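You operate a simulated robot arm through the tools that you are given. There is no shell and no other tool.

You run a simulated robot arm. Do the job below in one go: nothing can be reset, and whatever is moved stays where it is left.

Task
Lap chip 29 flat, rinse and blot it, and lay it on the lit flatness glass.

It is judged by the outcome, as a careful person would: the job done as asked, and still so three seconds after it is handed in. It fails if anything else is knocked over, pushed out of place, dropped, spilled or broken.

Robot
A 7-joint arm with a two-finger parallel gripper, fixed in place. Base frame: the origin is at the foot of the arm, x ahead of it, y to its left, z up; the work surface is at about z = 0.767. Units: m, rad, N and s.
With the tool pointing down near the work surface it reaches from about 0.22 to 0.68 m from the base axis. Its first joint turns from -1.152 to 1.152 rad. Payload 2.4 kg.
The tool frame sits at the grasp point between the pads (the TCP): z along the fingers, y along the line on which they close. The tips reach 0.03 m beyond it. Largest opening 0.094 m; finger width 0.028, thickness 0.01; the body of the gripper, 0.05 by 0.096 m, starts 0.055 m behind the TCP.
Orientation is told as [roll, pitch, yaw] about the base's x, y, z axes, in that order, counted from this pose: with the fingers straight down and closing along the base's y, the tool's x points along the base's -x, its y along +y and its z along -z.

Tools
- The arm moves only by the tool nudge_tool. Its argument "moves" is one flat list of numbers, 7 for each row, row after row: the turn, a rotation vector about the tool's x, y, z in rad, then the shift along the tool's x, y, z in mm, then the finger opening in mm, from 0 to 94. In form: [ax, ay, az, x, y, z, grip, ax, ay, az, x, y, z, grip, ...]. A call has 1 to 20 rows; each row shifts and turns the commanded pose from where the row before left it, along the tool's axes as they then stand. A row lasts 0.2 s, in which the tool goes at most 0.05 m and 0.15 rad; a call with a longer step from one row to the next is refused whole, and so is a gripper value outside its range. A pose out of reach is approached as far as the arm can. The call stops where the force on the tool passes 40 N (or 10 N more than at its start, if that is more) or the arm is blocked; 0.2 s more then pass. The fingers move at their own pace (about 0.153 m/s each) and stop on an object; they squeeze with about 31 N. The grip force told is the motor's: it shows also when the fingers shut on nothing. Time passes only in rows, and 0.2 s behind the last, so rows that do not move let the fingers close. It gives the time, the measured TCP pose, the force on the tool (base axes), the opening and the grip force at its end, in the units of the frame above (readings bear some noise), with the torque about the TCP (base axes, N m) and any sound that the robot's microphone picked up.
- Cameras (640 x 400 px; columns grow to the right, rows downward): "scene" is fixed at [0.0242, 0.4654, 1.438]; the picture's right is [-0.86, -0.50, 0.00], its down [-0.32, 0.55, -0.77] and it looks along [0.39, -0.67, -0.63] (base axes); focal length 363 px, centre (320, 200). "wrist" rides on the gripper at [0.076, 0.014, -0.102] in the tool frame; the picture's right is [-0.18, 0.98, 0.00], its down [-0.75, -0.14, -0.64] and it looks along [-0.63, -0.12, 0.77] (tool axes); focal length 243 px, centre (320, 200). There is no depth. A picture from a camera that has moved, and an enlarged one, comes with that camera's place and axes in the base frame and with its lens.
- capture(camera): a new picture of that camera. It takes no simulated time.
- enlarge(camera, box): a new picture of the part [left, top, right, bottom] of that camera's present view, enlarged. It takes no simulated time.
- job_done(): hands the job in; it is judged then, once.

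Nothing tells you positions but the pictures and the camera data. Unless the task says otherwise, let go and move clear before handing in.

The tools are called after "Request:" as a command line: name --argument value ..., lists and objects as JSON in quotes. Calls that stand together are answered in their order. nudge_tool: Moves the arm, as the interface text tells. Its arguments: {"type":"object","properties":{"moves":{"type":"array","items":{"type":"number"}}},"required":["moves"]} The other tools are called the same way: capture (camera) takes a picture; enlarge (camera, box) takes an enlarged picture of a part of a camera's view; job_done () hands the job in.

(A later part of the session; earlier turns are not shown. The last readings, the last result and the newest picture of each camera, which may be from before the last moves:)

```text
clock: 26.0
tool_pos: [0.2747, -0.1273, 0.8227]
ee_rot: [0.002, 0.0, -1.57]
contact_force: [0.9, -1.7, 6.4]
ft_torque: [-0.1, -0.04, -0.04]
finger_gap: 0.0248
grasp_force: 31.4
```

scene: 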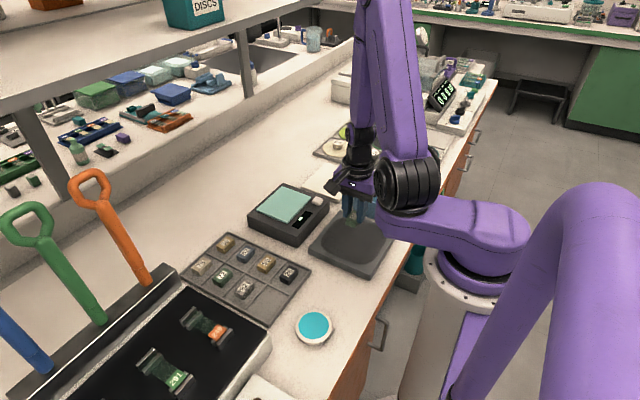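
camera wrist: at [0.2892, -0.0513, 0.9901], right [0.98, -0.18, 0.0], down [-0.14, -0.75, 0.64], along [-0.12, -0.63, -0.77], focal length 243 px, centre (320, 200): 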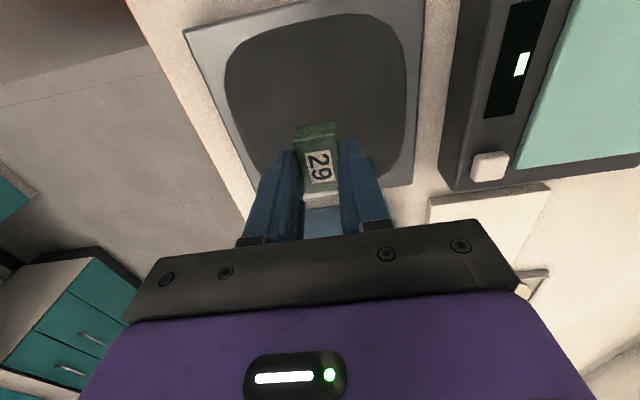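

The force is 6.4 N, a good light lapping pressure. I start with a small square stroke to see how it behaves and what the microphone hears.

Request:
nudge_tool --moves '[0, 0, 0, 8, 0, 0, 10, 0, 0, 0, 0, 8, 0, 10, 0, 0, 0, -8, 0, 0, 10, 0, 0, 0, 0, -8, 0, 10]'

```text
clock: 27.0
tool_pos: [0.277, -0.1275, 0.8221]
ee_rot: [0.003, -0.002, -1.571]
contact_force: [4.5, 0.6, 14.0]
ft_torque: [0.17, -0.18, -0.07]
finger_gap: 0.0252
grasp_force: 30.6
```

Contact is steady at 14 N with about 4.5 N of drag, as expected for rubbing on abrasive. I run a full 25 mm radius circle.

Request:
nudge_tool --moves '[0, 0, 0, 12.5, 0, 0, 10, 0, 0, 0, 12.5, 0, 0, 10, 0, 0, 0, -1.903, 9.567, 0, 10, 0, 0, 0, -5.42, 8.111, 0, 10, 0, 0, 0, -8.111, 5.42, 0, 10, 0, 0, 0, -9.567, 1.903, 0, 10, 0, 0, 0, -9.567, -1.903, 0, 10, 0, 0, 0, -8.111, -5.42, 0, 10, 0, 0, 0, -5.42, -8.111, 0, 10, 0, 0, 0, -1.903, -9.567, 0, 10, 0, 0, 0, 1.903, -9.567, 0, 10, 0, 0, 0, 5.42, -8.111, 0, 10, 0, 0, 0, 8.111, -5.42, 0, 10, 0, 0, 0, 9.567, -1.903, 0, 10, 0, 0, 0, 9.567, 1.903, 0, 10, 0, 0, 0, 8.111, 5.42, 0, 10, 0, 0, 0, 5.42, 8.111, 0, 10, 0, 0, 0, 1.903, 9.567, 0, 10, 0, 0, 0, -12.5, 0, 0, 10, 0, 0, 0, -12.5, 0, 0, 10]'

Request:
enlarge --camera "scene" --box '[310, 195, 400, 260]'

```text
clock: 31.2
tool_pos: [0.2762, -0.1277, 0.8208]
ee_rot: [0.0, 0.001, -1.57]
contact_force: [0.2, -0.6, -0.5]
ft_torque: [0.04, 0.01, 0.0]
finger_gap: 0.0251
grasp_force: 31.0
```

```text
6.15 times, centred on (355, 228) of scene
camera zoom: at [0.0242, 0.4655, 1.438], right [-0.86, -0.5, 0.0], down [-0.32, 0.55, -0.77], along [0.39, -0.67, -0.63], focal length 2235 px, centre (105, 31)
```

zoom: 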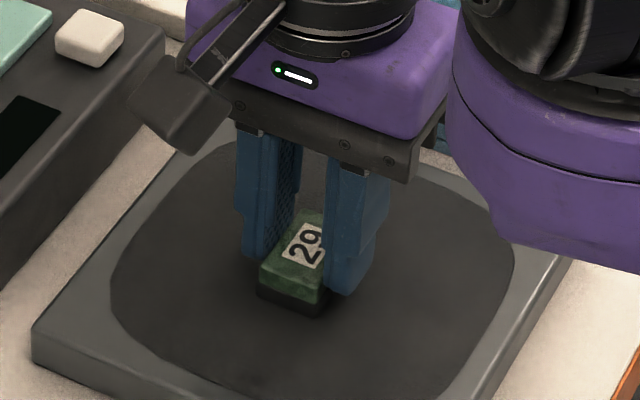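

The chip's lower edge now carries dark lapping slurry, and the contact force has dropped to zero. I'll press down slightly again and look closely.

Request:
nudge_tool --moves '[0, 0, 0, 0, 0, 0.3, 10, 0, 0, 0, 0, 0, 0, 10]'

Request:
enlarge --camera "scene" --box '[338, 222, 370, 246]'

```text
clock: 31.8
tool_pos: [0.2763, -0.1284, 0.8205]
ee_rot: [0.003, -0.002, -1.57]
contact_force: [0.2, -1.9, 6.4]
ft_torque: [-0.03, -0.04, 0.02]
finger_gap: 0.0251
grasp_force: 31.1
```

```text
16.00 times, centred on (354, 234) of scene
camera zoom: at [0.0241, 0.4654, 1.438], right [-0.86, -0.5, 0.0], down [-0.32, 0.55, -0.77], along [0.39, -0.67, -0.63], focal length 5810 px, centre (-224, -344)
```

zoom: 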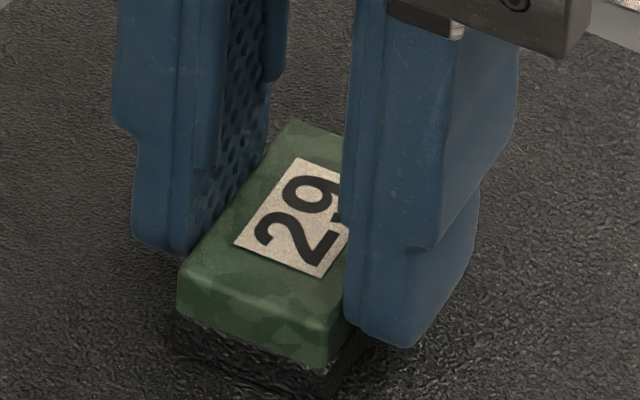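

The chip base is coated with slurry, so it is cutting. I continue lapping with another circle in the opposite sense, feeding down very slightly to keep pressure.

Request:
nudge_tool --moves '[0, 0, 0, 12.5, 0, 0.02, 10, 0, 0, 0, 12.5, 0, 0.02, 10, 0, 0, 0, -1.903, -9.567, 0.02, 10, 0, 0, 0, -5.42, -8.111, 0.02, 10, 0, 0, 0, -8.111, -5.42, 0.02, 10, 0, 0, 0, -9.567, -1.903, 0.02, 10, 0, 0, 0, -9.567, 1.903, 0.02, 10, 0, 0, 0, -8.111, 5.42, 0.02, 10, 0, 0, 0, -5.42, 8.111, 0.02, 10, 0, 0, 0, -1.903, 9.567, 0.02, 10, 0, 0, 0, 1.903, 9.567, 0.02, 10, 0, 0, 0, 5.42, 8.111, 0.02, 10, 0, 0, 0, 8.111, 5.42, 0.02, 10, 0, 0, 0, 9.567, 1.903, 0.02, 10, 0, 0, 0, 9.567, -1.903, 0.02, 10, 0, 0, 0, 8.111, -5.42, 0.02, 10, 0, 0, 0, 5.42, -8.111, 0.02, 10, 0, 0, 0, 1.903, -9.567, 0.02, 10, 0, 0, 0, -12.5, 0, 0, 10, 0, 0, 0, -12.5, 0, 0, 10]'

```text
clock: 36.0
tool_pos: [0.2746, -0.1269, 0.822]
ee_rot: [-0.001, 0.0, -1.57]
contact_force: [-0.3, 0.4, 0.2]
ft_torque: [0.03, 0.05, 0.01]
finger_gap: 0.0249
grasp_force: 31.0
```

The force again reads near zero at the end of the circle. I press 0.3 mm deeper and do shorter strokes so I can read the force while moving.

Request:
nudge_tool --moves '[0, 0, 0, 0, 0, 0.3, 10, 0, 0, 0, 10, 0, 0.02, 10, 0, 0, 0, 10, 0, 0.02, 10]'

```text
clock: 36.8
tool_pos: [0.2745, -0.1091, 0.822]
ee_rot: [0.002, 0.001, -1.572]
contact_force: [-0.1, -0.9, -0.6]
ft_torque: [-0.02, -0.03, -0.01]
finger_gap: 0.0248
grasp_force: 31.4
```

Still no contact here. I press further in small steps until I feel the plate.

Request:
nudge_tool --moves '[0, 0, 0, 0, 0, 0.3, 10, 0, 0, 0, 0, 0, 0, 10]'

Request:
enlarge --camera "scene" --box '[328, 222, 368, 252]'

```text
clock: 37.4
tool_pos: [0.2754, -0.1081, 0.8222]
ee_rot: [0.001, 0.0, -1.572]
contact_force: [0.0, 0.2, -1.3]
ft_torque: [0.02, 0.02, -0.02]
finger_gap: 0.025
grasp_force: 31.0
```

```text
13.33 times, centred on (348, 237) of scene
camera zoom: at [0.0242, 0.4654, 1.438], right [-0.86, -0.5, 0.0], down [-0.32, 0.55, -0.77], along [0.39, -0.67, -0.63], focal length 4842 px, centre (-53, -293)
```

zoom: 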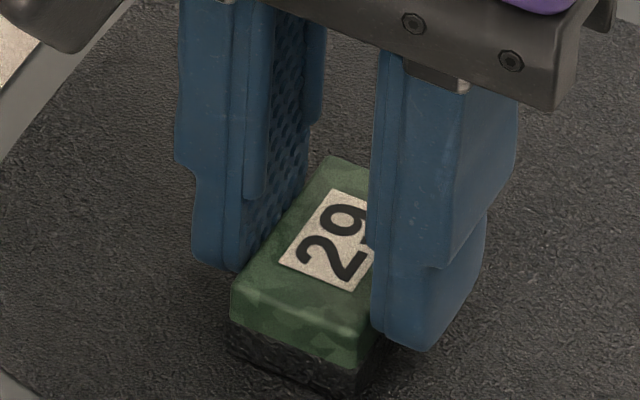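

The chip is still seated properly in the fingers. I feel down for the plate again.

Request:
nudge_tool --moves '[0, 0, 0, 0, 0, 0.4, 10, 0, 0, 0, 0, 0, 0, 10]'

```text
clock: 38.0
tool_pos: [0.2758, -0.1081, 0.82]
ee_rot: [0.002, 0.0, -1.571]
contact_force: [0.8, 1.1, 20.0]
ft_torque: [0.02, -0.01, -0.02]
finger_gap: 0.0248
grasp_force: 31.1
```

The contact is now 20 N. I make a few straight strokes and a half circle at this depth, reading the force midway.

Request:
nudge_tool --moves '[0, 0, 0, -10, 0, 0, 10, 0, 0, 0, -10, 0, 0, 10, 0, 0, 0, -10, 0, 0, 10, 0, 0, 0, -10, 0, 0, 10]'

```text
clock: 39.0
tool_pos: [0.2743, -0.1485, 0.8213]
ee_rot: [0.001, 0.001, -1.571]
contact_force: [-0.5, 0.2, 0.4]
ft_torque: [-0.01, 0.01, 0.0]
finger_gap: 0.025
grasp_force: 31.0
```

The force vanished after a 40 mm stroke. I move back to see whether that is wear or a slight tilt between arm and plate.

Request:
nudge_tool --moves '[0, 0, 0, 10, 0, 0, 10, 0, 0, 0, 10, 0, 0, 10, 0, 0, 0, 10, 0, 0, 10, 0, 0, 0, 10, 0, 0, 10]'

```text
clock: 40.0
tool_pos: [0.2733, -0.1066, 0.8223]
ee_rot: [-0.002, 0.002, -1.57]
contact_force: [0.7, 0.0, -0.4]
ft_torque: [-0.01, -0.01, -0.03]
finger_gap: 0.0248
grasp_force: 31.5
```

The same spot now reads zero, so the chip is either being cut down or creeping up in the grip under load. I press again and do a circle with a steady small feed, then check how far the fingertips are from the plate.

Request:
nudge_tool --moves '[0, 0, 0, 0, 0, 0.3, 10, 0, 0, 0, -1.618, 8.132, 0.04, 10, 0, 0, 0, -4.607, 6.894, 0.04, 10, 0, 0, 0, -6.894, 4.607, 0.04, 10, 0, 0, 0, -8.132, 1.618, 0.04, 10, 0, 0, 0, -8.132, -1.618, 0.04, 10, 0, 0, 0, -6.894, -4.607, 0.04, 10, 0, 0, 0, -4.607, -6.894, 0.04, 10, 0, 0, 0, -1.618, -8.132, 0.04, 10]'

Request:
enlarge --camera "scene" --box '[338, 212, 378, 242]'

```text
clock: 42.0
tool_pos: [0.2769, -0.151, 0.8199]
ee_rot: [0.006, -0.002, -1.57]
contact_force: [10.7, 0.6, 29.1]
ft_torque: [0.22, -0.34, -0.05]
finger_gap: 0.0252
grasp_force: 30.4
```

```text
13.33 times, centred on (358, 227) of scene
camera zoom: at [0.0242, 0.4656, 1.4379], right [-0.86, -0.5, 0.0], down [-0.32, 0.55, -0.77], along [0.39, -0.67, -0.63], focal length 4842 px, centre (-187, -160)
```

zoom: 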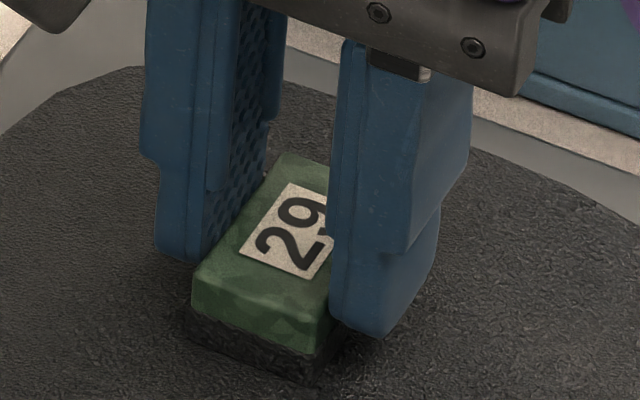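

Contact is firm now at 29 N, with 11 N of drag. I finish the circle with no extra feed.

Request:
nudge_tool --moves '[0, 0, 0, 1.618, -8.132, 0, 10, 0, 0, 0, 4.607, -6.894, 0, 10, 0, 0, 0, 6.894, -4.607, 0, 10, 0, 0, 0, 8.132, -1.618, 0, 10, 0, 0, 0, 8.132, 1.618, 0, 10, 0, 0, 0, 6.894, 4.607, 0, 10, 0, 0, 0, 4.607, 6.894, 0, 10, 0, 0, 0, 1.618, 8.132, 0, 10]'

```text
clock: 43.8
tool_pos: [0.2758, -0.1076, 0.8208]
ee_rot: [0.001, 0.001, -1.575]
contact_force: [-4.5, -1.3, 15.0]
ft_torque: [-0.19, 0.2, -0.06]
finger_gap: 0.0248
grasp_force: 31.1
```

The force is still 15 N at the end, good sustained lapping. I run another full circle with a very small feed.

Request:
nudge_tool --moves '[0, 0, 0, -1.618, 8.132, 0.01, 10, 0, 0, 0, -4.607, 6.894, 0.01, 10, 0, 0, 0, -6.894, 4.607, 0.01, 10, 0, 0, 0, -8.132, 1.618, 0.01, 10, 0, 0, 0, -8.132, -1.618, 0.01, 10, 0, 0, 0, -6.894, -4.607, 0.01, 10, 0, 0, 0, -4.607, -6.894, 0.01, 10, 0, 0, 0, -1.618, -8.132, 0.01, 10, 0, 0, 0, 1.618, -8.132, 0.01, 10, 0, 0, 0, 4.607, -6.894, 0.01, 10, 0, 0, 0, 6.894, -4.607, 0.01, 10, 0, 0, 0, 8.132, -1.618, 0.01, 10, 0, 0, 0, 8.132, 1.618, 0.01, 10, 0, 0, 0, 6.894, 4.607, 0.01, 10, 0, 0, 0, 4.607, 6.894, 0.01, 10, 0, 0, 0, 1.618, 8.132, 0.01, 10]'

Request:
enlarge --camera "scene" --box '[328, 222, 368, 252]'

```text
clock: 47.2
tool_pos: [0.2739, -0.1072, 0.819]
ee_rot: [-0.004, 0.004, -1.571]
contact_force: [-9.9, -1.6, 27.2]
ft_torque: [-0.26, 0.3, -0.11]
finger_gap: 0.0249
grasp_force: 31.4
```

```text
13.33 times, centred on (348, 237) of scene
camera zoom: at [0.0237, 0.4655, 1.438], right [-0.86, -0.5, 0.0], down [-0.32, 0.55, -0.77], along [0.39, -0.67, -0.63], focal length 4842 px, centre (-53, -293)
```

zoom: 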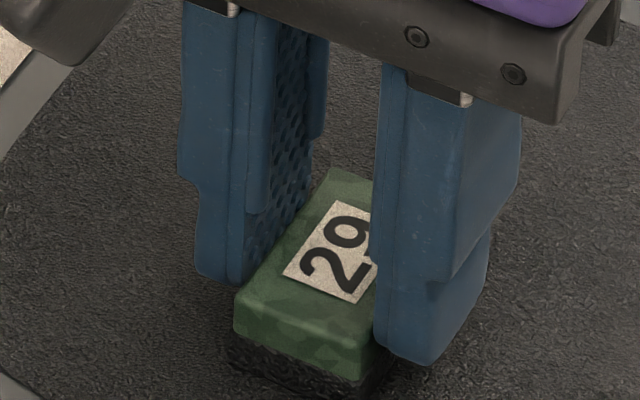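

Force and drag hold steady now without extra feed, which fits a face that has bedded in flat. I do one more full circle in the opposite direction at slightly lower pressure.

Request:
nudge_tool --moves '[0, 0, 0, 0, 0, -0.1, 10, 0, 0, 0, -1.618, -8.132, 0.01, 10, 0, 0, 0, -4.607, -6.894, 0.01, 10, 0, 0, 0, -6.894, -4.607, 0.01, 10, 0, 0, 0, -8.132, -1.618, 0.01, 10, 0, 0, 0, -8.132, 1.618, 0.01, 10, 0, 0, 0, -6.894, 4.607, 0.01, 10, 0, 0, 0, -4.607, 6.894, 0.01, 10, 0, 0, 0, -1.618, 8.132, 0.01, 10, 0, 0, 0, 1.618, 8.132, 0.01, 10, 0, 0, 0, 4.607, 6.894, 0.01, 10, 0, 0, 0, 6.894, 4.607, 0.01, 10, 0, 0, 0, 8.132, 1.618, 0.01, 10, 0, 0, 0, 8.132, -1.618, 0.01, 10, 0, 0, 0, 6.894, -4.607, 0.01, 10, 0, 0, 0, 4.607, -6.894, 0.01, 10, 0, 0, 0, 1.618, -8.132, 0.01, 10]'

```text
clock: 50.8
tool_pos: [0.276, -0.1081, 0.8204]
ee_rot: [0.002, 0.001, -1.569]
contact_force: [0.5, -0.1, -0.6]
ft_torque: [-0.03, 0.02, -0.01]
finger_gap: 0.0252
grasp_force: 30.5
```

The force fell to zero again after that circle. I lift slightly and compare how the chip sits in the fingers against the view before lapping.

Request:
nudge_tool --moves '[0, 0, 0, 0, 0, -5, 10, 0, 0, 0, 0, 0, -15, 10, 0, 0, 0, -20, 0, -20, 10, 0, 0, 0, 0, 0, 0, 10]'

Request:
enlarge --camera "wrist" --box '[240, 100, 400, 200]'

Request:
enlarge --camera "scene" --box '[330, 190, 380, 230]'

Request:
enlarge --camera "scene" --box '[300, 190, 420, 290]'

```text
clock: 51.8
tool_pos: [0.2759, -0.1259, 0.8613]
ee_rot: [0.0, -0.001, -1.571]
contact_force: [0.5, 0.6, -0.5]
ft_torque: [0.0, 0.05, 0.01]
finger_gap: 0.0252
grasp_force: 31.0
```

```text
4.00 times, centred on (320, 150) of wrist
camera zoom: at [0.2886, -0.0514, 0.964], right [0.98, -0.18, 0.0], down [-0.14, -0.75, 0.64], along [-0.12, -0.63, -0.77], focal length 970 px, centre (320, 400)
```

zoom: 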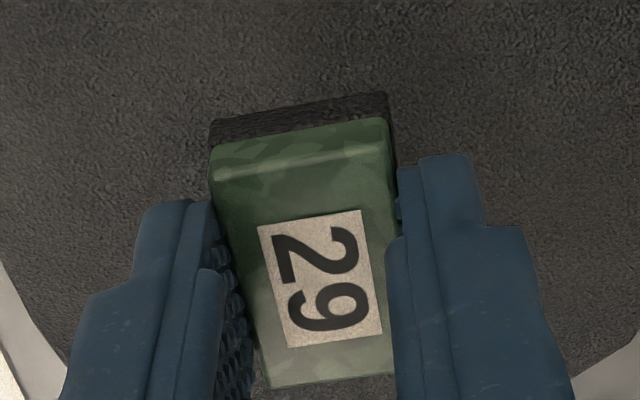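

```text
10.00 times, centred on (355, 210) of scene
camera zoom: at [0.0242, 0.4654, 1.438], right [-0.86, -0.5, 0.0], down [-0.32, 0.55, -0.77], along [0.39, -0.67, -0.63], focal length 3632 px, centre (-30, 100)
```

zoom: 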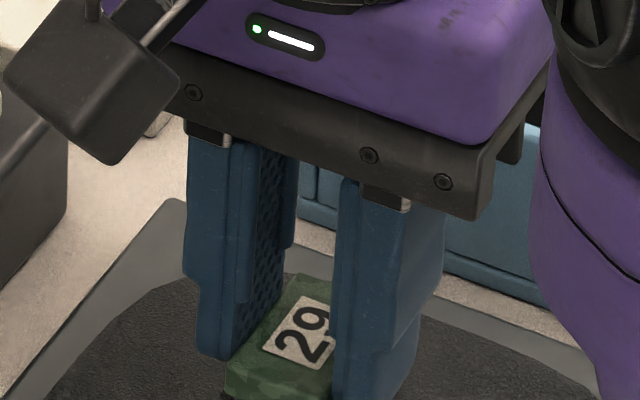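

```text
4.00 times, centred on (360, 240) of scene
camera zoom: at [0.0242, 0.4654, 1.438], right [-0.86, -0.5, 0.0], down [-0.32, 0.55, -0.77], along [0.39, -0.67, -0.63], focal length 1453 px, centre (160, 40)
```

zoom: 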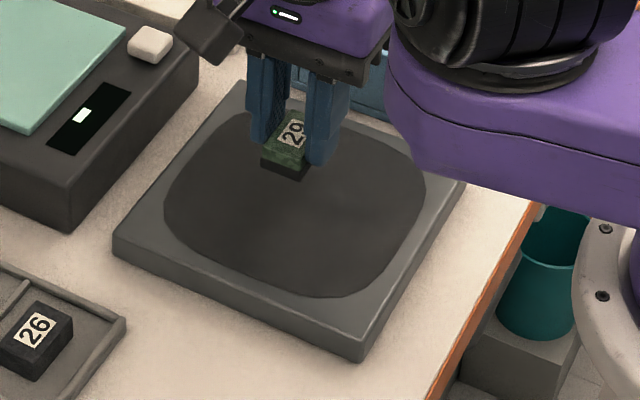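

The label sits about 13 px lower in this view, so the chip has crept roughly 2.7 mm up in the grip, leaving the fingertips still about 5 mm clear of the plate. I want more loaded lapping, so I go back down to contact.

Request:
nudge_tool --moves '[0, 0, 0, 0, 0, 20, 10, 0, 0, 0, 0, 0, 15, 10, 0, 0, 0, 0, 0, 4, 10, 0, 0, 0, 0, 0, 1.1, 10, 0, 0, 0, 0, 0, 0, 10]'

```text
clock: 53.0
tool_pos: [0.2749, -0.127, 0.8192]
ee_rot: [-0.001, -0.001, -1.572]
contact_force: [0.8, -0.3, -0.4]
ft_torque: [0.01, 0.05, -0.04]
finger_gap: 0.0246
grasp_force: 31.2
```

No force yet. I press another 0.3 mm and run a circle with a small feed.

Request:
nudge_tool --moves '[0, 0, 0, 0, 0, 0.3, 10, 0, 0, 0, 10, 0, 0.03, 10, 0, 0, 0, 11, 0, 0.03, 10, 0, 0, 0, -1.618, 8.132, 0.03, 10, 0, 0, 0, -4.607, 6.894, 0.03, 10, 0, 0, 0, -6.894, 4.607, 0.03, 10, 0, 0, 0, -8.132, 1.618, 0.03, 10]'

```text
clock: 54.6
tool_pos: [0.2935, -0.1267, 0.8192]
ee_rot: [-0.002, 0.001, -1.57]
contact_force: [0.7, 9.2, 29.0]
ft_torque: [0.14, 0.0, -0.03]
finger_gap: 0.0249
grasp_force: 30.8
```

The chip is well loaded again (29 N normal, 9 N drag). I continue the circle and a second lap with no feed until the pressure fades.

Request:
nudge_tool --moves '[0, 0, 0, -8.132, -1.618, 0, 10, 0, 0, 0, -6.894, -4.607, 0, 10, 0, 0, 0, -4.607, -6.894, 0, 10, 0, 0, 0, -1.618, -8.132, 0, 10, 0, 0, 0, 1.618, -8.132, 0, 10, 0, 0, 0, 4.607, -6.894, 0, 10, 0, 0, 0, 6.894, -4.607, 0, 10, 0, 0, 0, 8.132, -1.618, 0, 10, 0, 0, 0, 8.132, 1.618, 0, 10, 0, 0, 0, 6.894, 4.607, 0, 10, 0, 0, 0, 4.607, 6.894, 0, 10, 0, 0, 0, 1.618, 8.132, 0, 10]'

```text
clock: 57.2
tool_pos: [0.2763, -0.107, 0.819]
ee_rot: [-0.001, 0.002, -1.571]
contact_force: [0.2, -0.2, -1.2]
ft_torque: [-0.04, 0.02, -0.01]
finger_gap: 0.0251
grasp_force: 30.5
```

The pressure faded by the end. I run another circle with continuous 0.03 mm feed so the load is kept throughout.

Request:
nudge_tool --moves '[0, 0, 0, 0, 0, 0.2, 10, 0, 0, 0, -1.618, -8.132, 0.025, 10, 0, 0, 0, -4.607, -6.894, 0.025, 10, 0, 0, 0, -6.894, -4.607, 0.025, 10, 0, 0, 0, -8.132, -1.618, 0.025, 10, 0, 0, 0, -8.132, 1.618, 0.025, 10, 0, 0, 0, -6.894, 4.607, 0.025, 10, 0, 0, 0, -4.607, 6.894, 0.025, 10, 0, 0, 0, -1.618, 8.132, 0.025, 10, 0, 0, 0, 1.618, 8.132, 0.025, 10, 0, 0, 0, 4.607, 6.894, 0.025, 10, 0, 0, 0, 6.894, 4.607, 0.025, 10, 0, 0, 0, 8.132, 1.618, 0.025, 10, 0, 0, 0, 8.132, -1.618, 0.025, 10, 0, 0, 0, 6.894, -4.607, 0.025, 10, 0, 0, 0, 4.607, -6.894, 0.025, 10, 0, 0, 0, 1.618, -8.132, 0.025, 10]'

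```text
clock: 60.8
tool_pos: [0.2748, -0.1058, 0.8199]
ee_rot: [0.0, 0.0, -1.57]
contact_force: [0.3, 0.1, 0.3]
ft_torque: [-0.01, -0.01, 0.01]
finger_gap: 0.025
grasp_force: 30.6
```

The load fades as the chip creeps up in the grip. I check the fingertip clearance, then set the chip on the plate and re-grip it higher.

Request:
enlarge --camera "scene" --box '[328, 218, 376, 254]'

Request:
enlarge --camera "wrist" --box '[240, 100, 400, 200]'

```text
11.11 times, centred on (352, 236) of scene
camera zoom: at [0.0242, 0.4654, 1.438], right [-0.86, -0.5, 0.0], down [-0.32, 0.55, -0.77], along [0.39, -0.67, -0.63], focal length 4035 px, centre (-36, -200)
```

zoom: 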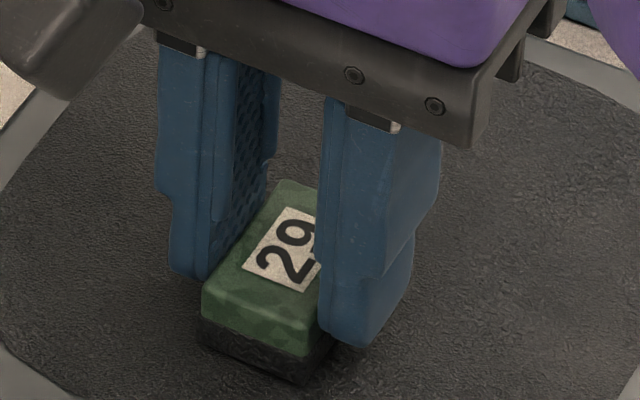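

```text
4.00 times, centred on (320, 150) of wrist
camera zoom: at [0.2876, -0.0309, 0.9236], right [0.98, -0.18, 0.0], down [-0.14, -0.75, 0.64], along [-0.12, -0.63, -0.77], focal length 970 px, centre (320, 400)
```

zoom: 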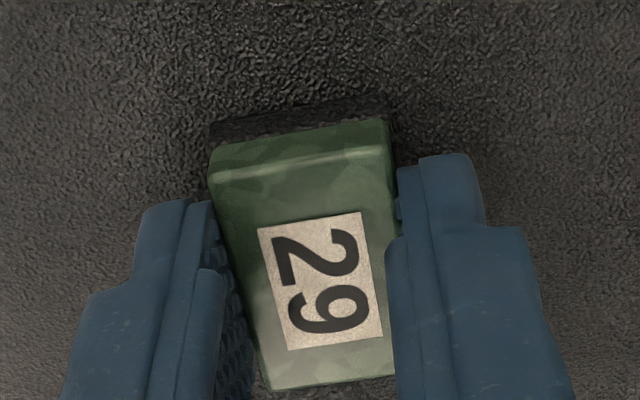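

The chip has moved only a little more in the grip, and clearance remains. I press in again and run another loaded circle, checking the force midway.

Request:
nudge_tool --moves '[0, 0, 0, 0, 0, 0.3, 10, 0, 0, 0, 0, 0, 0, 10]'

```text
clock: 61.4
tool_pos: [0.275, -0.1062, 0.8203]
ee_rot: [0.0, -0.002, -1.571]
contact_force: [0.8, 0.1, -0.2]
ft_torque: [0.0, 0.01, 0.02]
finger_gap: 0.0247
grasp_force: 30.9
```

Request:
nudge_tool --moves '[0, 0, 0, 0, 0, 0.3, 10, 0, 0, 0, 0, 0, 0, 10]'

```text
clock: 62.0
tool_pos: [0.2735, -0.1069, 0.8209]
ee_rot: [0.001, -0.001, -1.57]
contact_force: [-0.1, 0.0, -0.5]
ft_torque: [0.02, -0.01, 0.03]
finger_gap: 0.025
grasp_force: 31.6
```

Small z steps seem to be taken up by the arm's stiction before it moves. I continue with a feed combined with lateral motion, which frees it.

Request:
nudge_tool --moves '[0, 0, 0, -1.618, 8.132, 0.05, 10, 0, 0, 0, -4.607, 6.894, 0.05, 10, 0, 0, 0, -6.894, 4.607, 0.05, 10, 0, 0, 0, -8.132, 1.618, 0.05, 10]'

```text
clock: 63.0
tool_pos: [0.2951, -0.1277, 0.8182]
ee_rot: [-0.001, 0.001, -1.569]
contact_force: [-1.4, 10.8, 32.1]
ft_torque: [0.08, 0.03, -0.01]
finger_gap: 0.0248
grasp_force: 31.3
```

Loaded again at 32 N. I continue round the circle in quarters, reading the force each time.

Request:
nudge_tool --moves '[0, 0, 0, -8.132, -1.618, 0, 10, 0, 0, 0, -6.894, -4.607, 0, 10, 0, 0, 0, -4.607, -6.894, 0, 10, 0, 0, 0, -1.618, -8.132, 0, 10]'

Request:
nudge_tool --moves '[0, 0, 0, 1.618, -8.132, 0, 10, 0, 0, 0, 4.607, -6.894, 0, 10, 0, 0, 0, 6.894, -4.607, 0, 10, 0, 0, 0, 8.132, -1.618, 0, 10]'

Request:
nudge_tool --moves '[0, 0, 0, 8.132, 1.618, 0, 10, 0, 0, 0, 6.894, 4.607, 0, 10, 0, 0, 0, 4.607, 6.894, 0, 10, 0, 0, 0, 1.618, 8.132, 0, 10]'

```text
clock: 64.0
tool_pos: [0.2763, -0.1494, 0.8192]
ee_rot: [0.001, -0.002, -1.571]
contact_force: [1.1, 0.0, 2.1]
ft_torque: [0.0, 0.02, 0.02]
finger_gap: 0.0249
grasp_force: 31.2
```

```text
clock: 65.0
tool_pos: [0.2541, -0.1275, 0.8177]
ee_rot: [0.003, -0.004, -1.572]
contact_force: [2.0, -11.3, 32.1]
ft_torque: [-0.38, -0.09, -0.02]
finger_gap: 0.0251
grasp_force: 30.8
```

```text
clock: 66.0
tool_pos: [0.2751, -0.1068, 0.819]
ee_rot: [0.0, 0.0, -1.569]
contact_force: [0.4, -0.1, -0.5]
ft_torque: [0.03, 0.0, -0.01]
finger_gap: 0.025
grasp_force: 30.5
```

The load comes and goes but the chip is rubbing flat for most of each circle. I now set it on the plate, open, rise 4 mm and re-grip to restore the fingertip clearance.

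Request:
nudge_tool --moves '[0, 0, 0, 0, 0, 0, 34, 0, 0, 0, 0, 0, 0, 34, 0, 0, 0, 0, 0, 0, 34, 0, 0, 0, 0, 0, -4, 34, 0, 0, 0, 0, 0, 0, 34]'

Request:
enlarge --camera "wrist" --box '[240, 100, 400, 200]'

Request:
enlarge --camera "scene" --box '[328, 218, 376, 254]'

```text
clock: 67.2
tool_pos: [0.2737, -0.108, 0.8237]
ee_rot: [0.001, 0.0, -1.574]
contact_force: [-0.3, -0.8, 0.6]
ft_torque: [-0.01, 0.01, 0.01]
finger_gap: 0.0339
grasp_force: 0.2
```

```text
4.00 times, centred on (320, 150) of wrist
camera zoom: at [0.2877, -0.0321, 0.9263], right [0.98, -0.18, 0.0], down [-0.14, -0.75, 0.64], along [-0.12, -0.63, -0.77], focal length 970 px, centre (320, 400)
```

zoom: 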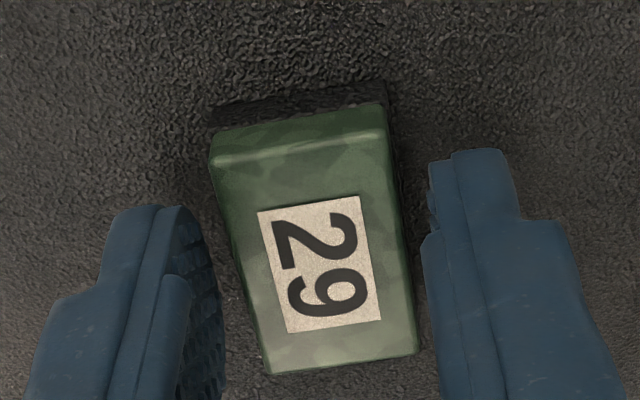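

```text
11.11 times, centred on (352, 236) of scene
camera zoom: at [0.0242, 0.4654, 1.438], right [-0.86, -0.5, 0.0], down [-0.32, 0.55, -0.77], along [0.39, -0.67, -0.63], focal length 4035 px, centre (-36, -200)
```

zoom: 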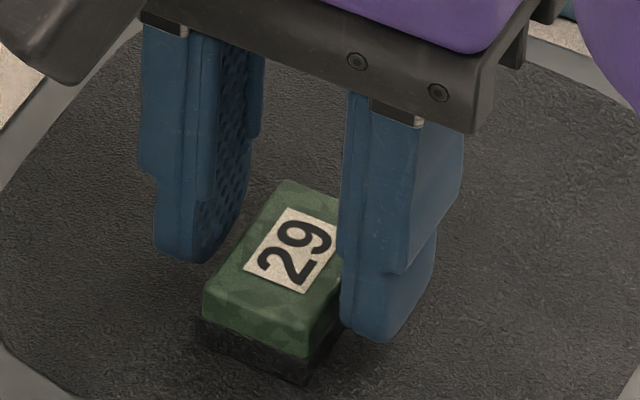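

The chip stands flat on the plate, undisturbed. I re-grip and run another loaded circle.

Request:
nudge_tool --moves '[0, 0, 0, 0, 0, 0, 20, 0, 0, 0, 0, 0, 0, 10, 0, 0, 0, 0, 0, 0, 10, 0, 0, 0, 0, 0, 0.3, 10, 0, 0, 0, -1.618, -8.132, 0.03, 10, 0, 0, 0, -4.607, -6.894, 0.03, 10, 0, 0, 0, -6.894, -4.607, 0.03, 10, 0, 0, 0, -8.132, -1.618, 0.03, 10]'

```text
clock: 69.0
tool_pos: [0.2544, -0.1283, 0.8231]
ee_rot: [0.0, -0.001, -1.57]
contact_force: [-0.2, -0.2, 0.5]
ft_torque: [-0.01, 0.0, 0.01]
finger_gap: 0.0253
grasp_force: 30.9
```

Request:
nudge_tool --moves '[0, 0, 0, 0, 0, 0.4, 10, 0, 0, 0, -8.132, 1.618, 0.03, 10, 0, 0, 0, -6.894, 4.607, 0.03, 10, 0, 0, 0, -4.607, 6.894, 0.03, 10, 0, 0, 0, -1.618, 8.132, 0.03, 10]'

```text
clock: 70.2
tool_pos: [0.2748, -0.1481, 0.822]
ee_rot: [0.0, 0.002, -1.573]
contact_force: [-13.5, 0.5, 35.2]
ft_torque: [-0.07, 0.46, 0.01]
finger_gap: 0.0249
grasp_force: 31.2
```

Firmly loaded at 35 N. I ease off 0.1 mm and keep circling.

Request:
nudge_tool --moves '[0, 0, 0, 1.618, 8.132, -0.1, 10, 0, 0, 0, 4.607, 6.894, 0, 10, 0, 0, 0, 6.894, 4.607, 0, 10, 0, 0, 0, 8.132, 1.618, 0, 10]'

Request:
nudge_tool --moves '[0, 0, 0, 8.132, -1.618, 0.02, 10, 0, 0, 0, 6.894, -4.607, 0.02, 10, 0, 0, 0, 4.607, -6.894, 0.02, 10, 0, 0, 0, 1.618, -8.132, 0.02, 10]'

Request:
nudge_tool --moves '[0, 0, 0, -1.618, -8.132, 0.05, 10, 0, 0, 0, -4.607, -6.894, 0.05, 10, 0, 0, 0, -6.894, -4.607, 0.05, 10, 0, 0, 0, -8.132, -1.618, 0.05, 10]'

Request:
nudge_tool --moves '[0, 0, 0, -8.132, 1.618, 0.03, 10, 0, 0, 0, -6.894, 4.607, 0.03, 10, 0, 0, 0, -4.607, 6.894, 0.03, 10, 0, 0, 0, -1.618, 8.132, 0.03, 10]'

```text
clock: 71.2
tool_pos: [0.2972, -0.1293, 0.8237]
ee_rot: [0.002, 0.0, -1.57]
contact_force: [0.5, 0.2, 0.5]
ft_torque: [0.02, -0.02, 0.0]
finger_gap: 0.0247
grasp_force: 30.8
```

```text
clock: 72.2
tool_pos: [0.2759, -0.106, 0.8223]
ee_rot: [0.0, 0.0, -1.57]
contact_force: [0.4, -0.2, -0.5]
ft_torque: [-0.01, -0.01, -0.02]
finger_gap: 0.025
grasp_force: 30.9
```

```text
clock: 73.2
tool_pos: [0.2541, -0.1281, 0.8223]
ee_rot: [-0.001, 0.001, -1.571]
contact_force: [0.7, 0.2, 0.4]
ft_torque: [0.09, 0.0, 0.02]
finger_gap: 0.0252
grasp_force: 30.9
```

```text
clock: 74.2
tool_pos: [0.2758, -0.1489, 0.8225]
ee_rot: [0.002, 0.0, -1.572]
contact_force: [-1.2, 0.0, 3.9]
ft_torque: [0.05, 0.07, 0.01]
finger_gap: 0.0251
grasp_force: 30.8
```

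Light contact (4 N) now. I raise the feed a little and carry on for another circle.

Request:
nudge_tool --moves '[0, 0, 0, 1.618, 8.132, 0.06, 10, 0, 0, 0, 4.607, 6.894, 0.06, 10, 0, 0, 0, 6.894, 4.607, 0.04, 10, 0, 0, 0, 8.132, 1.618, 0.04, 10]'

Request:
nudge_tool --moves '[0, 0, 0, 8.132, -1.618, 0.03, 10, 0, 0, 0, 6.894, -4.607, 0.03, 10, 0, 0, 0, 4.607, -6.894, 0.03, 10, 0, 0, 0, 1.618, -8.132, 0.03, 10]'

Request:
nudge_tool --moves '[0, 0, 0, -1.618, -8.132, 0.03, 10, 0, 0, 0, -4.607, -6.894, 0.03, 10, 0, 0, 0, -6.894, -4.607, 0.03, 10, 0, 0, 0, -8.132, -1.618, 0.03, 10]'

Request:
nudge_tool --moves '[0, 0, 0, -8.132, 1.618, 0.03, 10, 0, 0, 0, -6.894, 4.607, 0.03, 10, 0, 0, 0, -4.607, 6.894, 0.03, 10, 0, 0, 0, -1.618, 8.132, 0.03, 10]'

```text
clock: 75.2
tool_pos: [0.2966, -0.126, 0.8216]
ee_rot: [0.0, 0.0, -1.572]
contact_force: [-0.5, 0.3, 0.6]
ft_torque: [-0.01, 0.0, -0.04]
finger_gap: 0.0248
grasp_force: 31.1
```

```text
clock: 76.2
tool_pos: [0.2751, -0.1072, 0.8215]
ee_rot: [0.001, 0.001, -1.571]
contact_force: [0.3, -0.1, 0.5]
ft_torque: [0.06, -0.03, -0.05]
finger_gap: 0.0249
grasp_force: 31.1
```

```text
clock: 77.2
tool_pos: [0.2539, -0.1281, 0.822]
ee_rot: [0.001, 0.0, -1.575]
contact_force: [-0.7, -0.3, 0.0]
ft_torque: [0.02, 0.02, 0.02]
finger_gap: 0.025
grasp_force: 30.9
```

```text
clock: 78.2
tool_pos: [0.2735, -0.1497, 0.8216]
ee_rot: [0.0, 0.0, -1.572]
contact_force: [0.6, -0.2, 0.0]
ft_torque: [0.0, -0.03, -0.02]
finger_gap: 0.025
grasp_force: 30.6
```

The load varies because the arm's height shifts slightly over a wide circle. I move back to the plate's middle and use tight circles instead, where the height stays constant and the pressure can be held.

Request:
nudge_tool --moves '[0, 0, 0, 10, 0, 0, 10, 0, 0, 0, 10, 0, 0, 10, 0, 0, 0, 9.5, 0, 0, 10, 0, 0, 0, -2.342, 5.654, 0.05, 10, 0, 0, 0, -5.654, 2.342, 0.05, 10, 0, 0, 0, -5.654, -2.342, 0.05, 10, 0, 0, 0, -2.342, -5.654, 0.05, 10, 0, 0, 0, 2.342, -5.654, 0.05, 10, 0, 0, 0, 5.654, -2.342, 0.05, 10, 0, 0, 0, 5.654, 2.342, 0.05, 10, 0, 0, 0, 2.342, 5.654, 0.05, 10]'

```text
clock: 80.6
tool_pos: [0.2736, -0.1187, 0.8222]
ee_rot: [-0.003, 0.004, -1.573]
contact_force: [-7.5, -2.2, 19.5]
ft_torque: [-0.28, 0.21, -0.07]
finger_gap: 0.025
grasp_force: 31.1
```

The load is 19.5 N with 7.5 N drag. I keep making tight circles with hardly any feed.

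Request:
nudge_tool --moves '[0, 0, 0, -2.342, 5.654, 0.01, 10, 0, 0, 0, -5.654, 2.342, 0.01, 10, 0, 0, 0, -5.654, -2.342, 0.01, 10, 0, 0, 0, -2.342, -5.654, 0.01, 10, 0, 0, 0, 2.342, -5.654, 0.01, 10, 0, 0, 0, 5.654, -2.342, 0.01, 10, 0, 0, 0, 5.654, 2.342, 0.01, 10, 0, 0, 0, 2.342, 5.654, 0.01, 10]'

Request:
nudge_tool --moves '[0, 0, 0, -2.342, 5.654, 0.01, 10, 0, 0, 0, -5.654, 2.342, 0.01, 10, 0, 0, 0, -5.654, -2.342, 0.01, 10, 0, 0, 0, -2.342, -5.654, 0.01, 10, 0, 0, 0, 2.342, -5.654, 0.01, 10, 0, 0, 0, 5.654, -2.342, 0.01, 10, 0, 0, 0, 5.654, 2.342, 0.01, 10, 0, 0, 0, 2.342, 5.654, 0.01, 10]'

```text
clock: 82.4
tool_pos: [0.2746, -0.1204, 0.8212]
ee_rot: [-0.001, -0.001, -1.572]
contact_force: [0.6, 0.3, -0.3]
ft_torque: [0.01, -0.02, -0.02]
finger_gap: 0.025
grasp_force: 31.5
```

```text
clock: 84.2
tool_pos: [0.2748, -0.12, 0.8227]
ee_rot: [0.0, 0.001, -1.572]
contact_force: [-0.4, -0.4, 0.1]
ft_torque: [0.03, 0.03, -0.02]
finger_gap: 0.0249
grasp_force: 30.8
```

The force faded again after one tight circle. I check the chip's seat in the grip.

Request:
enlarge --camera "wrist" --box '[240, 100, 400, 200]'

Request:
enlarge --camera "scene" --box '[332, 216, 372, 246]'

```text
4.00 times, centred on (320, 150) of wrist
camera zoom: at [0.2877, -0.0443, 0.9253], right [0.98, -0.18, 0.0], down [-0.14, -0.75, 0.64], along [-0.12, -0.63, -0.77], focal length 970 px, centre (320, 400)
```

zoom: 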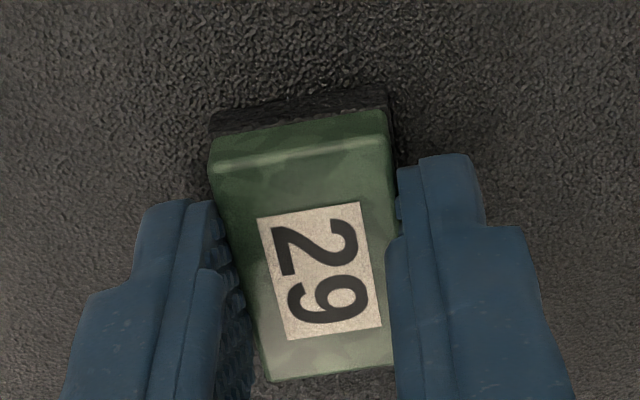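

```text
13.33 times, centred on (352, 231) of scene
camera zoom: at [0.0242, 0.4654, 1.438], right [-0.86, -0.5, 0.0], down [-0.32, 0.55, -0.77], along [0.39, -0.67, -0.63], focal length 4842 px, centre (-107, -213)
```

zoom: 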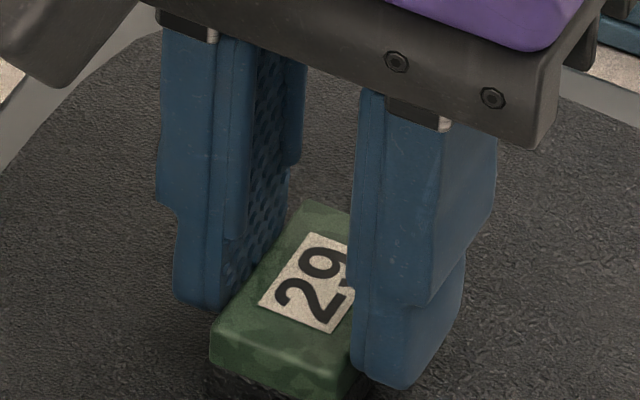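

The chip is secure, with about 1 mm more creep. I add two more tight circles with a slightly stronger feed for good measure.

Request:
nudge_tool --moves '[0, 0, 0, -2.342, 5.654, 0.05, 10, 0, 0, 0, -5.654, 2.342, 0.05, 10, 0, 0, 0, -5.654, -2.342, 0.05, 10, 0, 0, 0, -2.342, -5.654, 0.05, 10, 0, 0, 0, 2.342, -5.654, 0.05, 10, 0, 0, 0, 5.654, -2.342, 0.05, 10, 0, 0, 0, 5.654, 2.342, 0.05, 10, 0, 0, 0, 2.342, 5.654, 0.05, 10]'

Request:
nudge_tool --moves '[0, 0, 0, -2.342, 5.654, 0.03, 10, 0, 0, 0, -5.654, 2.342, 0.03, 10, 0, 0, 0, -5.654, -2.342, 0.03, 10, 0, 0, 0, -2.342, -5.654, 0.03, 10, 0, 0, 0, 2.342, -5.654, 0.03, 10, 0, 0, 0, 5.654, -2.342, 0.03, 10, 0, 0, 0, 5.654, 2.342, 0.03, 10, 0, 0, 0, 2.342, 5.654, 0.03, 10]'

Request:
nudge_tool --moves '[0, 0, 0, -2.342, 5.654, 0.03, 10, 0, 0, 0, -5.654, 2.342, 0.03, 10, 0, 0, 0, -5.654, -2.342, 0.03, 10, 0, 0, 0, -2.342, -5.654, 0.03, 10, 0, 0, 0, 2.342, -5.654, 0.03, 10, 0, 0, 0, 5.654, -2.342, 0.03, 10, 0, 0, 0, 5.654, 2.342, 0.03, 10, 0, 0, 0, 2.342, 5.654, 0.03, 10]'

```text
clock: 86.0
tool_pos: [0.2745, -0.1198, 0.8202]
ee_rot: [-0.002, 0.001, -1.576]
contact_force: [-9.5, -3.7, 27.1]
ft_torque: [-0.28, 0.26, -0.04]
finger_gap: 0.0249
grasp_force: 31.2
```

```text
clock: 87.8
tool_pos: [0.2721, -0.1187, 0.8191]
ee_rot: [-0.006, 0.004, -1.573]
contact_force: [-9.7, -3.8, 29.5]
ft_torque: [-0.39, 0.33, -0.12]
finger_gap: 0.0249
grasp_force: 30.7
```

```text
clock: 89.6
tool_pos: [0.2758, -0.119, 0.8203]
ee_rot: [0.001, -0.001, -1.574]
contact_force: [0.3, -0.8, -0.2]
ft_torque: [0.0, 0.02, 0.02]
finger_gap: 0.0248
grasp_force: 30.4
```

Those circles ran at 27–30 N, so the face has had a good lapping. I lift off and move part-way toward the rinse bath to look into it.

Request:
nudge_tool --moves '[0, 0, 0, 0, 0, -5, 10, 0, 0, 0, 0, 0, -15, 10, 0, 0, 0, 0, 0, -40, 10, 0, 0, 0, 0, 0, -50, 10, 0, 0, 0, -40, -4, 0, 10, 0, 0, 0, -40, -4, 0, 10, 0, 0, 0, -20, -3, 0, 10, 0, 0, 0, 0, 0, 0, 10]'

Request:
capture --camera "wrist"

Request:
capture --camera "scene"

```text
clock: 91.4
tool_pos: [0.2638, -0.2196, 0.9298]
ee_rot: [0.0, 0.001, -1.572]
contact_force: [-0.5, -0.3, -0.6]
ft_torque: [-0.01, 0.02, 0.02]
finger_gap: 0.025
grasp_force: 31.7
```

```text
taken
camera wrist: at [0.2771, -0.1447, 1.033], right [0.98, -0.18, 0.0], down [-0.14, -0.75, 0.64], along [-0.12, -0.63, -0.77], focal length 243 px, centre (320, 200)
```

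wrist: 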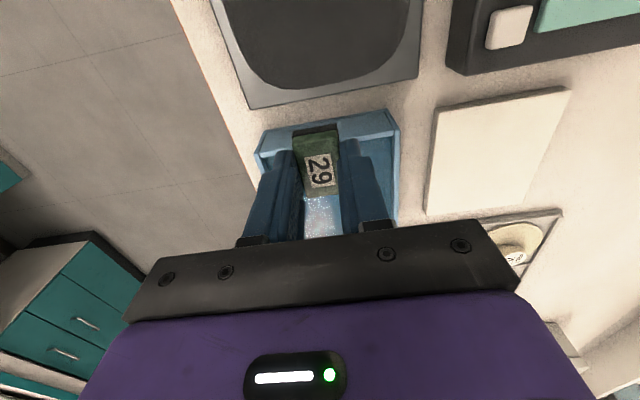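

```text
taken
```

scene: 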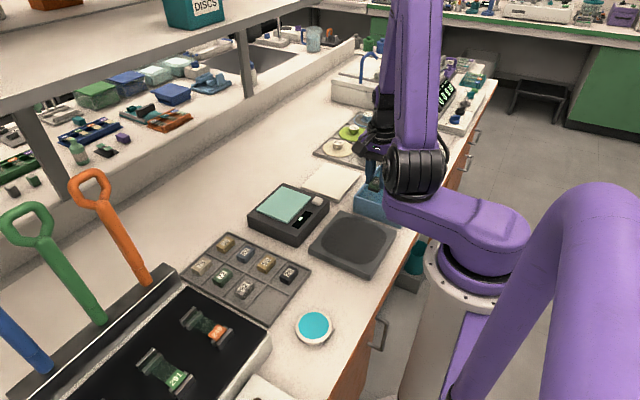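

The bath is just beyond the chip. I zoom to judge the water level, and to look at the chip and the pad.

Request:
enlarge --camera "wrist" --box '[230, 90, 430, 240]'

Request:
enlarge --camera "scene" --box '[340, 150, 420, 230]'

```text
2.67 times, centred on (330, 165) of wrist
camera zoom: at [0.2771, -0.1447, 1.033], right [0.98, -0.18, 0.0], down [-0.14, -0.75, 0.64], along [-0.12, -0.63, -0.77], focal length 647 px, centre (293, 293)
```

zoom: 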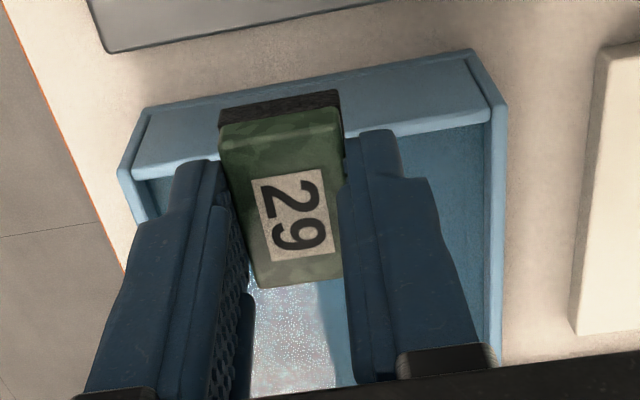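

```text
5.00 times, centred on (380, 190) of scene
camera zoom: at [0.0242, 0.4654, 1.438], right [-0.86, -0.5, 0.0], down [-0.32, 0.55, -0.77], along [0.39, -0.67, -0.63], focal length 1816 px, centre (20, 250)
```

zoom: 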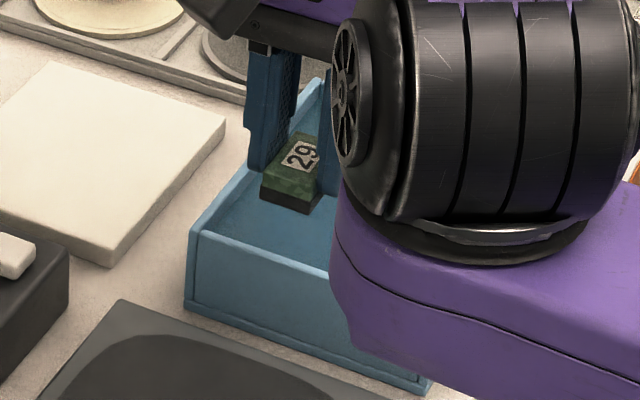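

The bath spans about x 0.19–0.33, y -0.42 to -0.255, rim near z = 0.817, with water inside. I move over its middle while still high and check the arm's clearance.

Request:
nudge_tool --moves '[0, 0, 0, -40, 0, 0, 10, 0, 0, 0, -40, 0, 0, 10, 0, 0, 0, -35, 0, 0, 10, 0, 0, 0, 0, 0, 0, 10]'

Request:
capture --camera "wrist"

Request:
capture --camera "scene"

```text
clock: 92.4
tool_pos: [0.2637, -0.3348, 0.9301]
ee_rot: [-0.001, 0.0, -1.57]
contact_force: [0.3, 0.3, 0.1]
ft_torque: [0.01, 0.01, -0.01]
finger_gap: 0.0249
grasp_force: 30.8
```

```text
taken
camera wrist: at [0.2763, -0.2588, 1.0331], right [0.98, -0.18, 0.0], down [-0.14, -0.75, 0.64], along [-0.12, -0.63, -0.77], focal length 243 px, centre (320, 200)
```

wrist: 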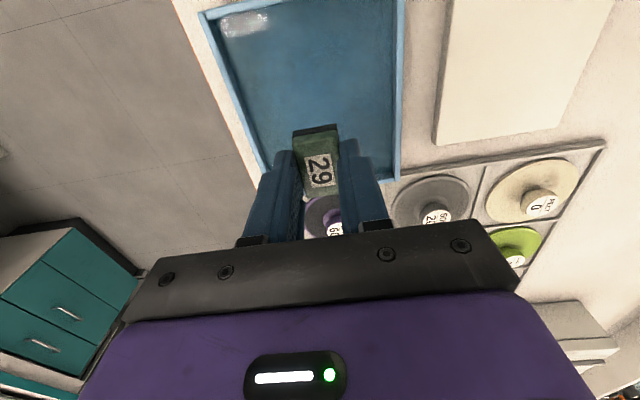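

```text
taken
```

scene: 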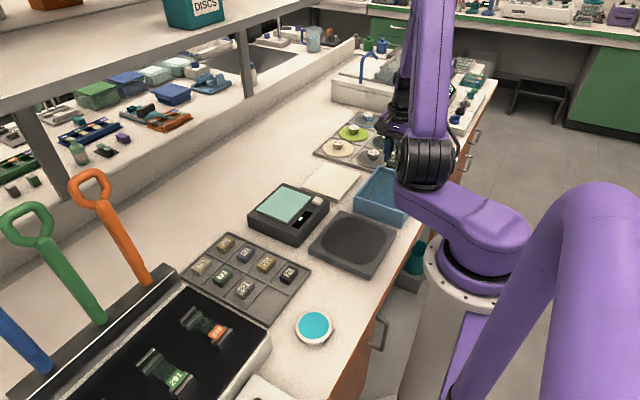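

I zoom in to find the bath's edges relative to the chip.

Request:
enlarge --camera "wrist" --box '[180, 0, 440, 200]'

Request:
enlarge --camera "scene" --box '[340, 130, 440, 220]'

```text
2.00 times, centred on (310, 100) of wrist
camera zoom: at [0.2763, -0.2588, 1.0331], right [0.98, -0.18, 0.0], down [-0.14, -0.75, 0.64], along [-0.12, -0.63, -0.77], focal length 485 px, centre (340, 400)
```

zoom: 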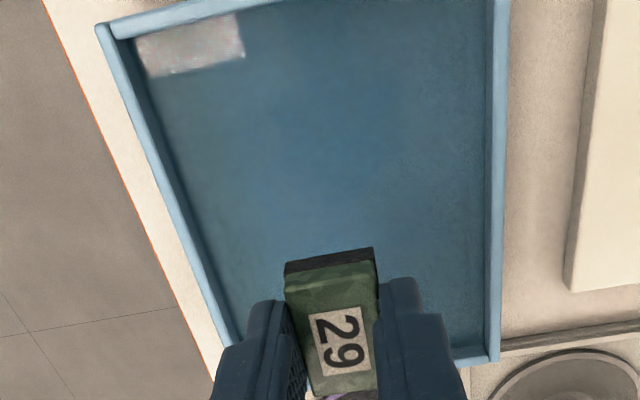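

```text
4.44 times, centred on (390, 175) of scene
camera zoom: at [0.0242, 0.4654, 1.438], right [-0.86, -0.5, 0.0], down [-0.32, 0.55, -0.77], along [0.39, -0.67, -0.63], focal length 1614 px, centre (9, 311)
```

zoom: 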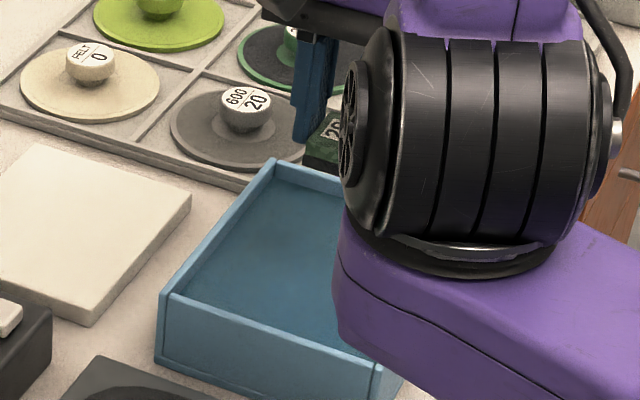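

The chip is centred over the bath (x 0.19–0.33, y -0.42 to -0.25). I lower it gently into the water.

Request:
nudge_tool --moves '[0, 0, 0, 0, 0, 30, 10, 0, 0, 0, 0, 0, 30, 10, 0, 0, 0, 0, 0, 15, 10, 0, 0, 0, 0, 0, 10, 10, 0, 0, 0, 0, 0, 8, 10, 0, 0, 0, 0, 0, 8, 10, 0, 0, 0, 0, 0, 0, 10]'

Request:
enlarge --camera "wrist" --box '[180, 0, 440, 200]'

Request:
enlarge --camera "scene" --box '[340, 130, 440, 220]'

```text
clock: 94.0
tool_pos: [0.2649, -0.3362, 0.829]
ee_rot: [0.0, -0.001, -1.571]
contact_force: [1.2, 0.3, 0.1]
ft_torque: [0.01, -0.02, 0.0]
finger_gap: 0.0251
grasp_force: 31.2
```

```text
2.00 times, centred on (310, 100) of wrist
camera zoom: at [0.278, -0.2592, 0.9328], right [0.98, -0.18, 0.0], down [-0.14, -0.75, 0.64], along [-0.12, -0.63, -0.77], focal length 485 px, centre (340, 400)
```

zoom: 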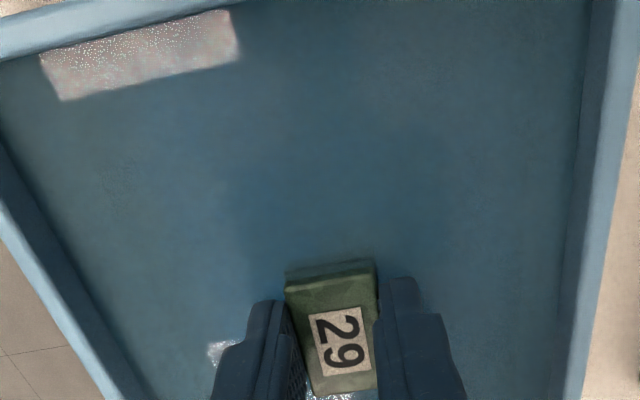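

```text
4.44 times, centred on (390, 175) of scene
camera zoom: at [0.0242, 0.4654, 1.438], right [-0.86, -0.5, 0.0], down [-0.32, 0.55, -0.77], along [0.39, -0.67, -0.63], focal length 1614 px, centre (9, 311)
```

zoom: 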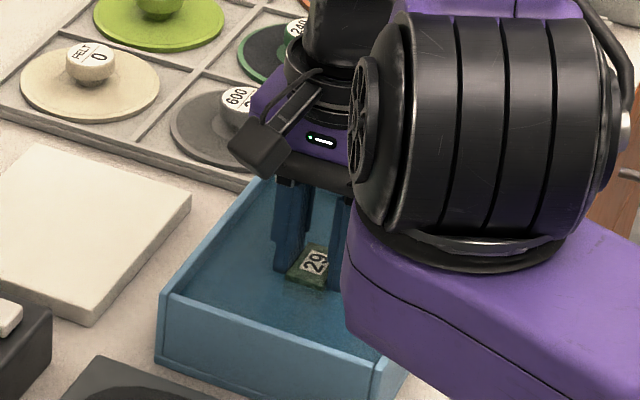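

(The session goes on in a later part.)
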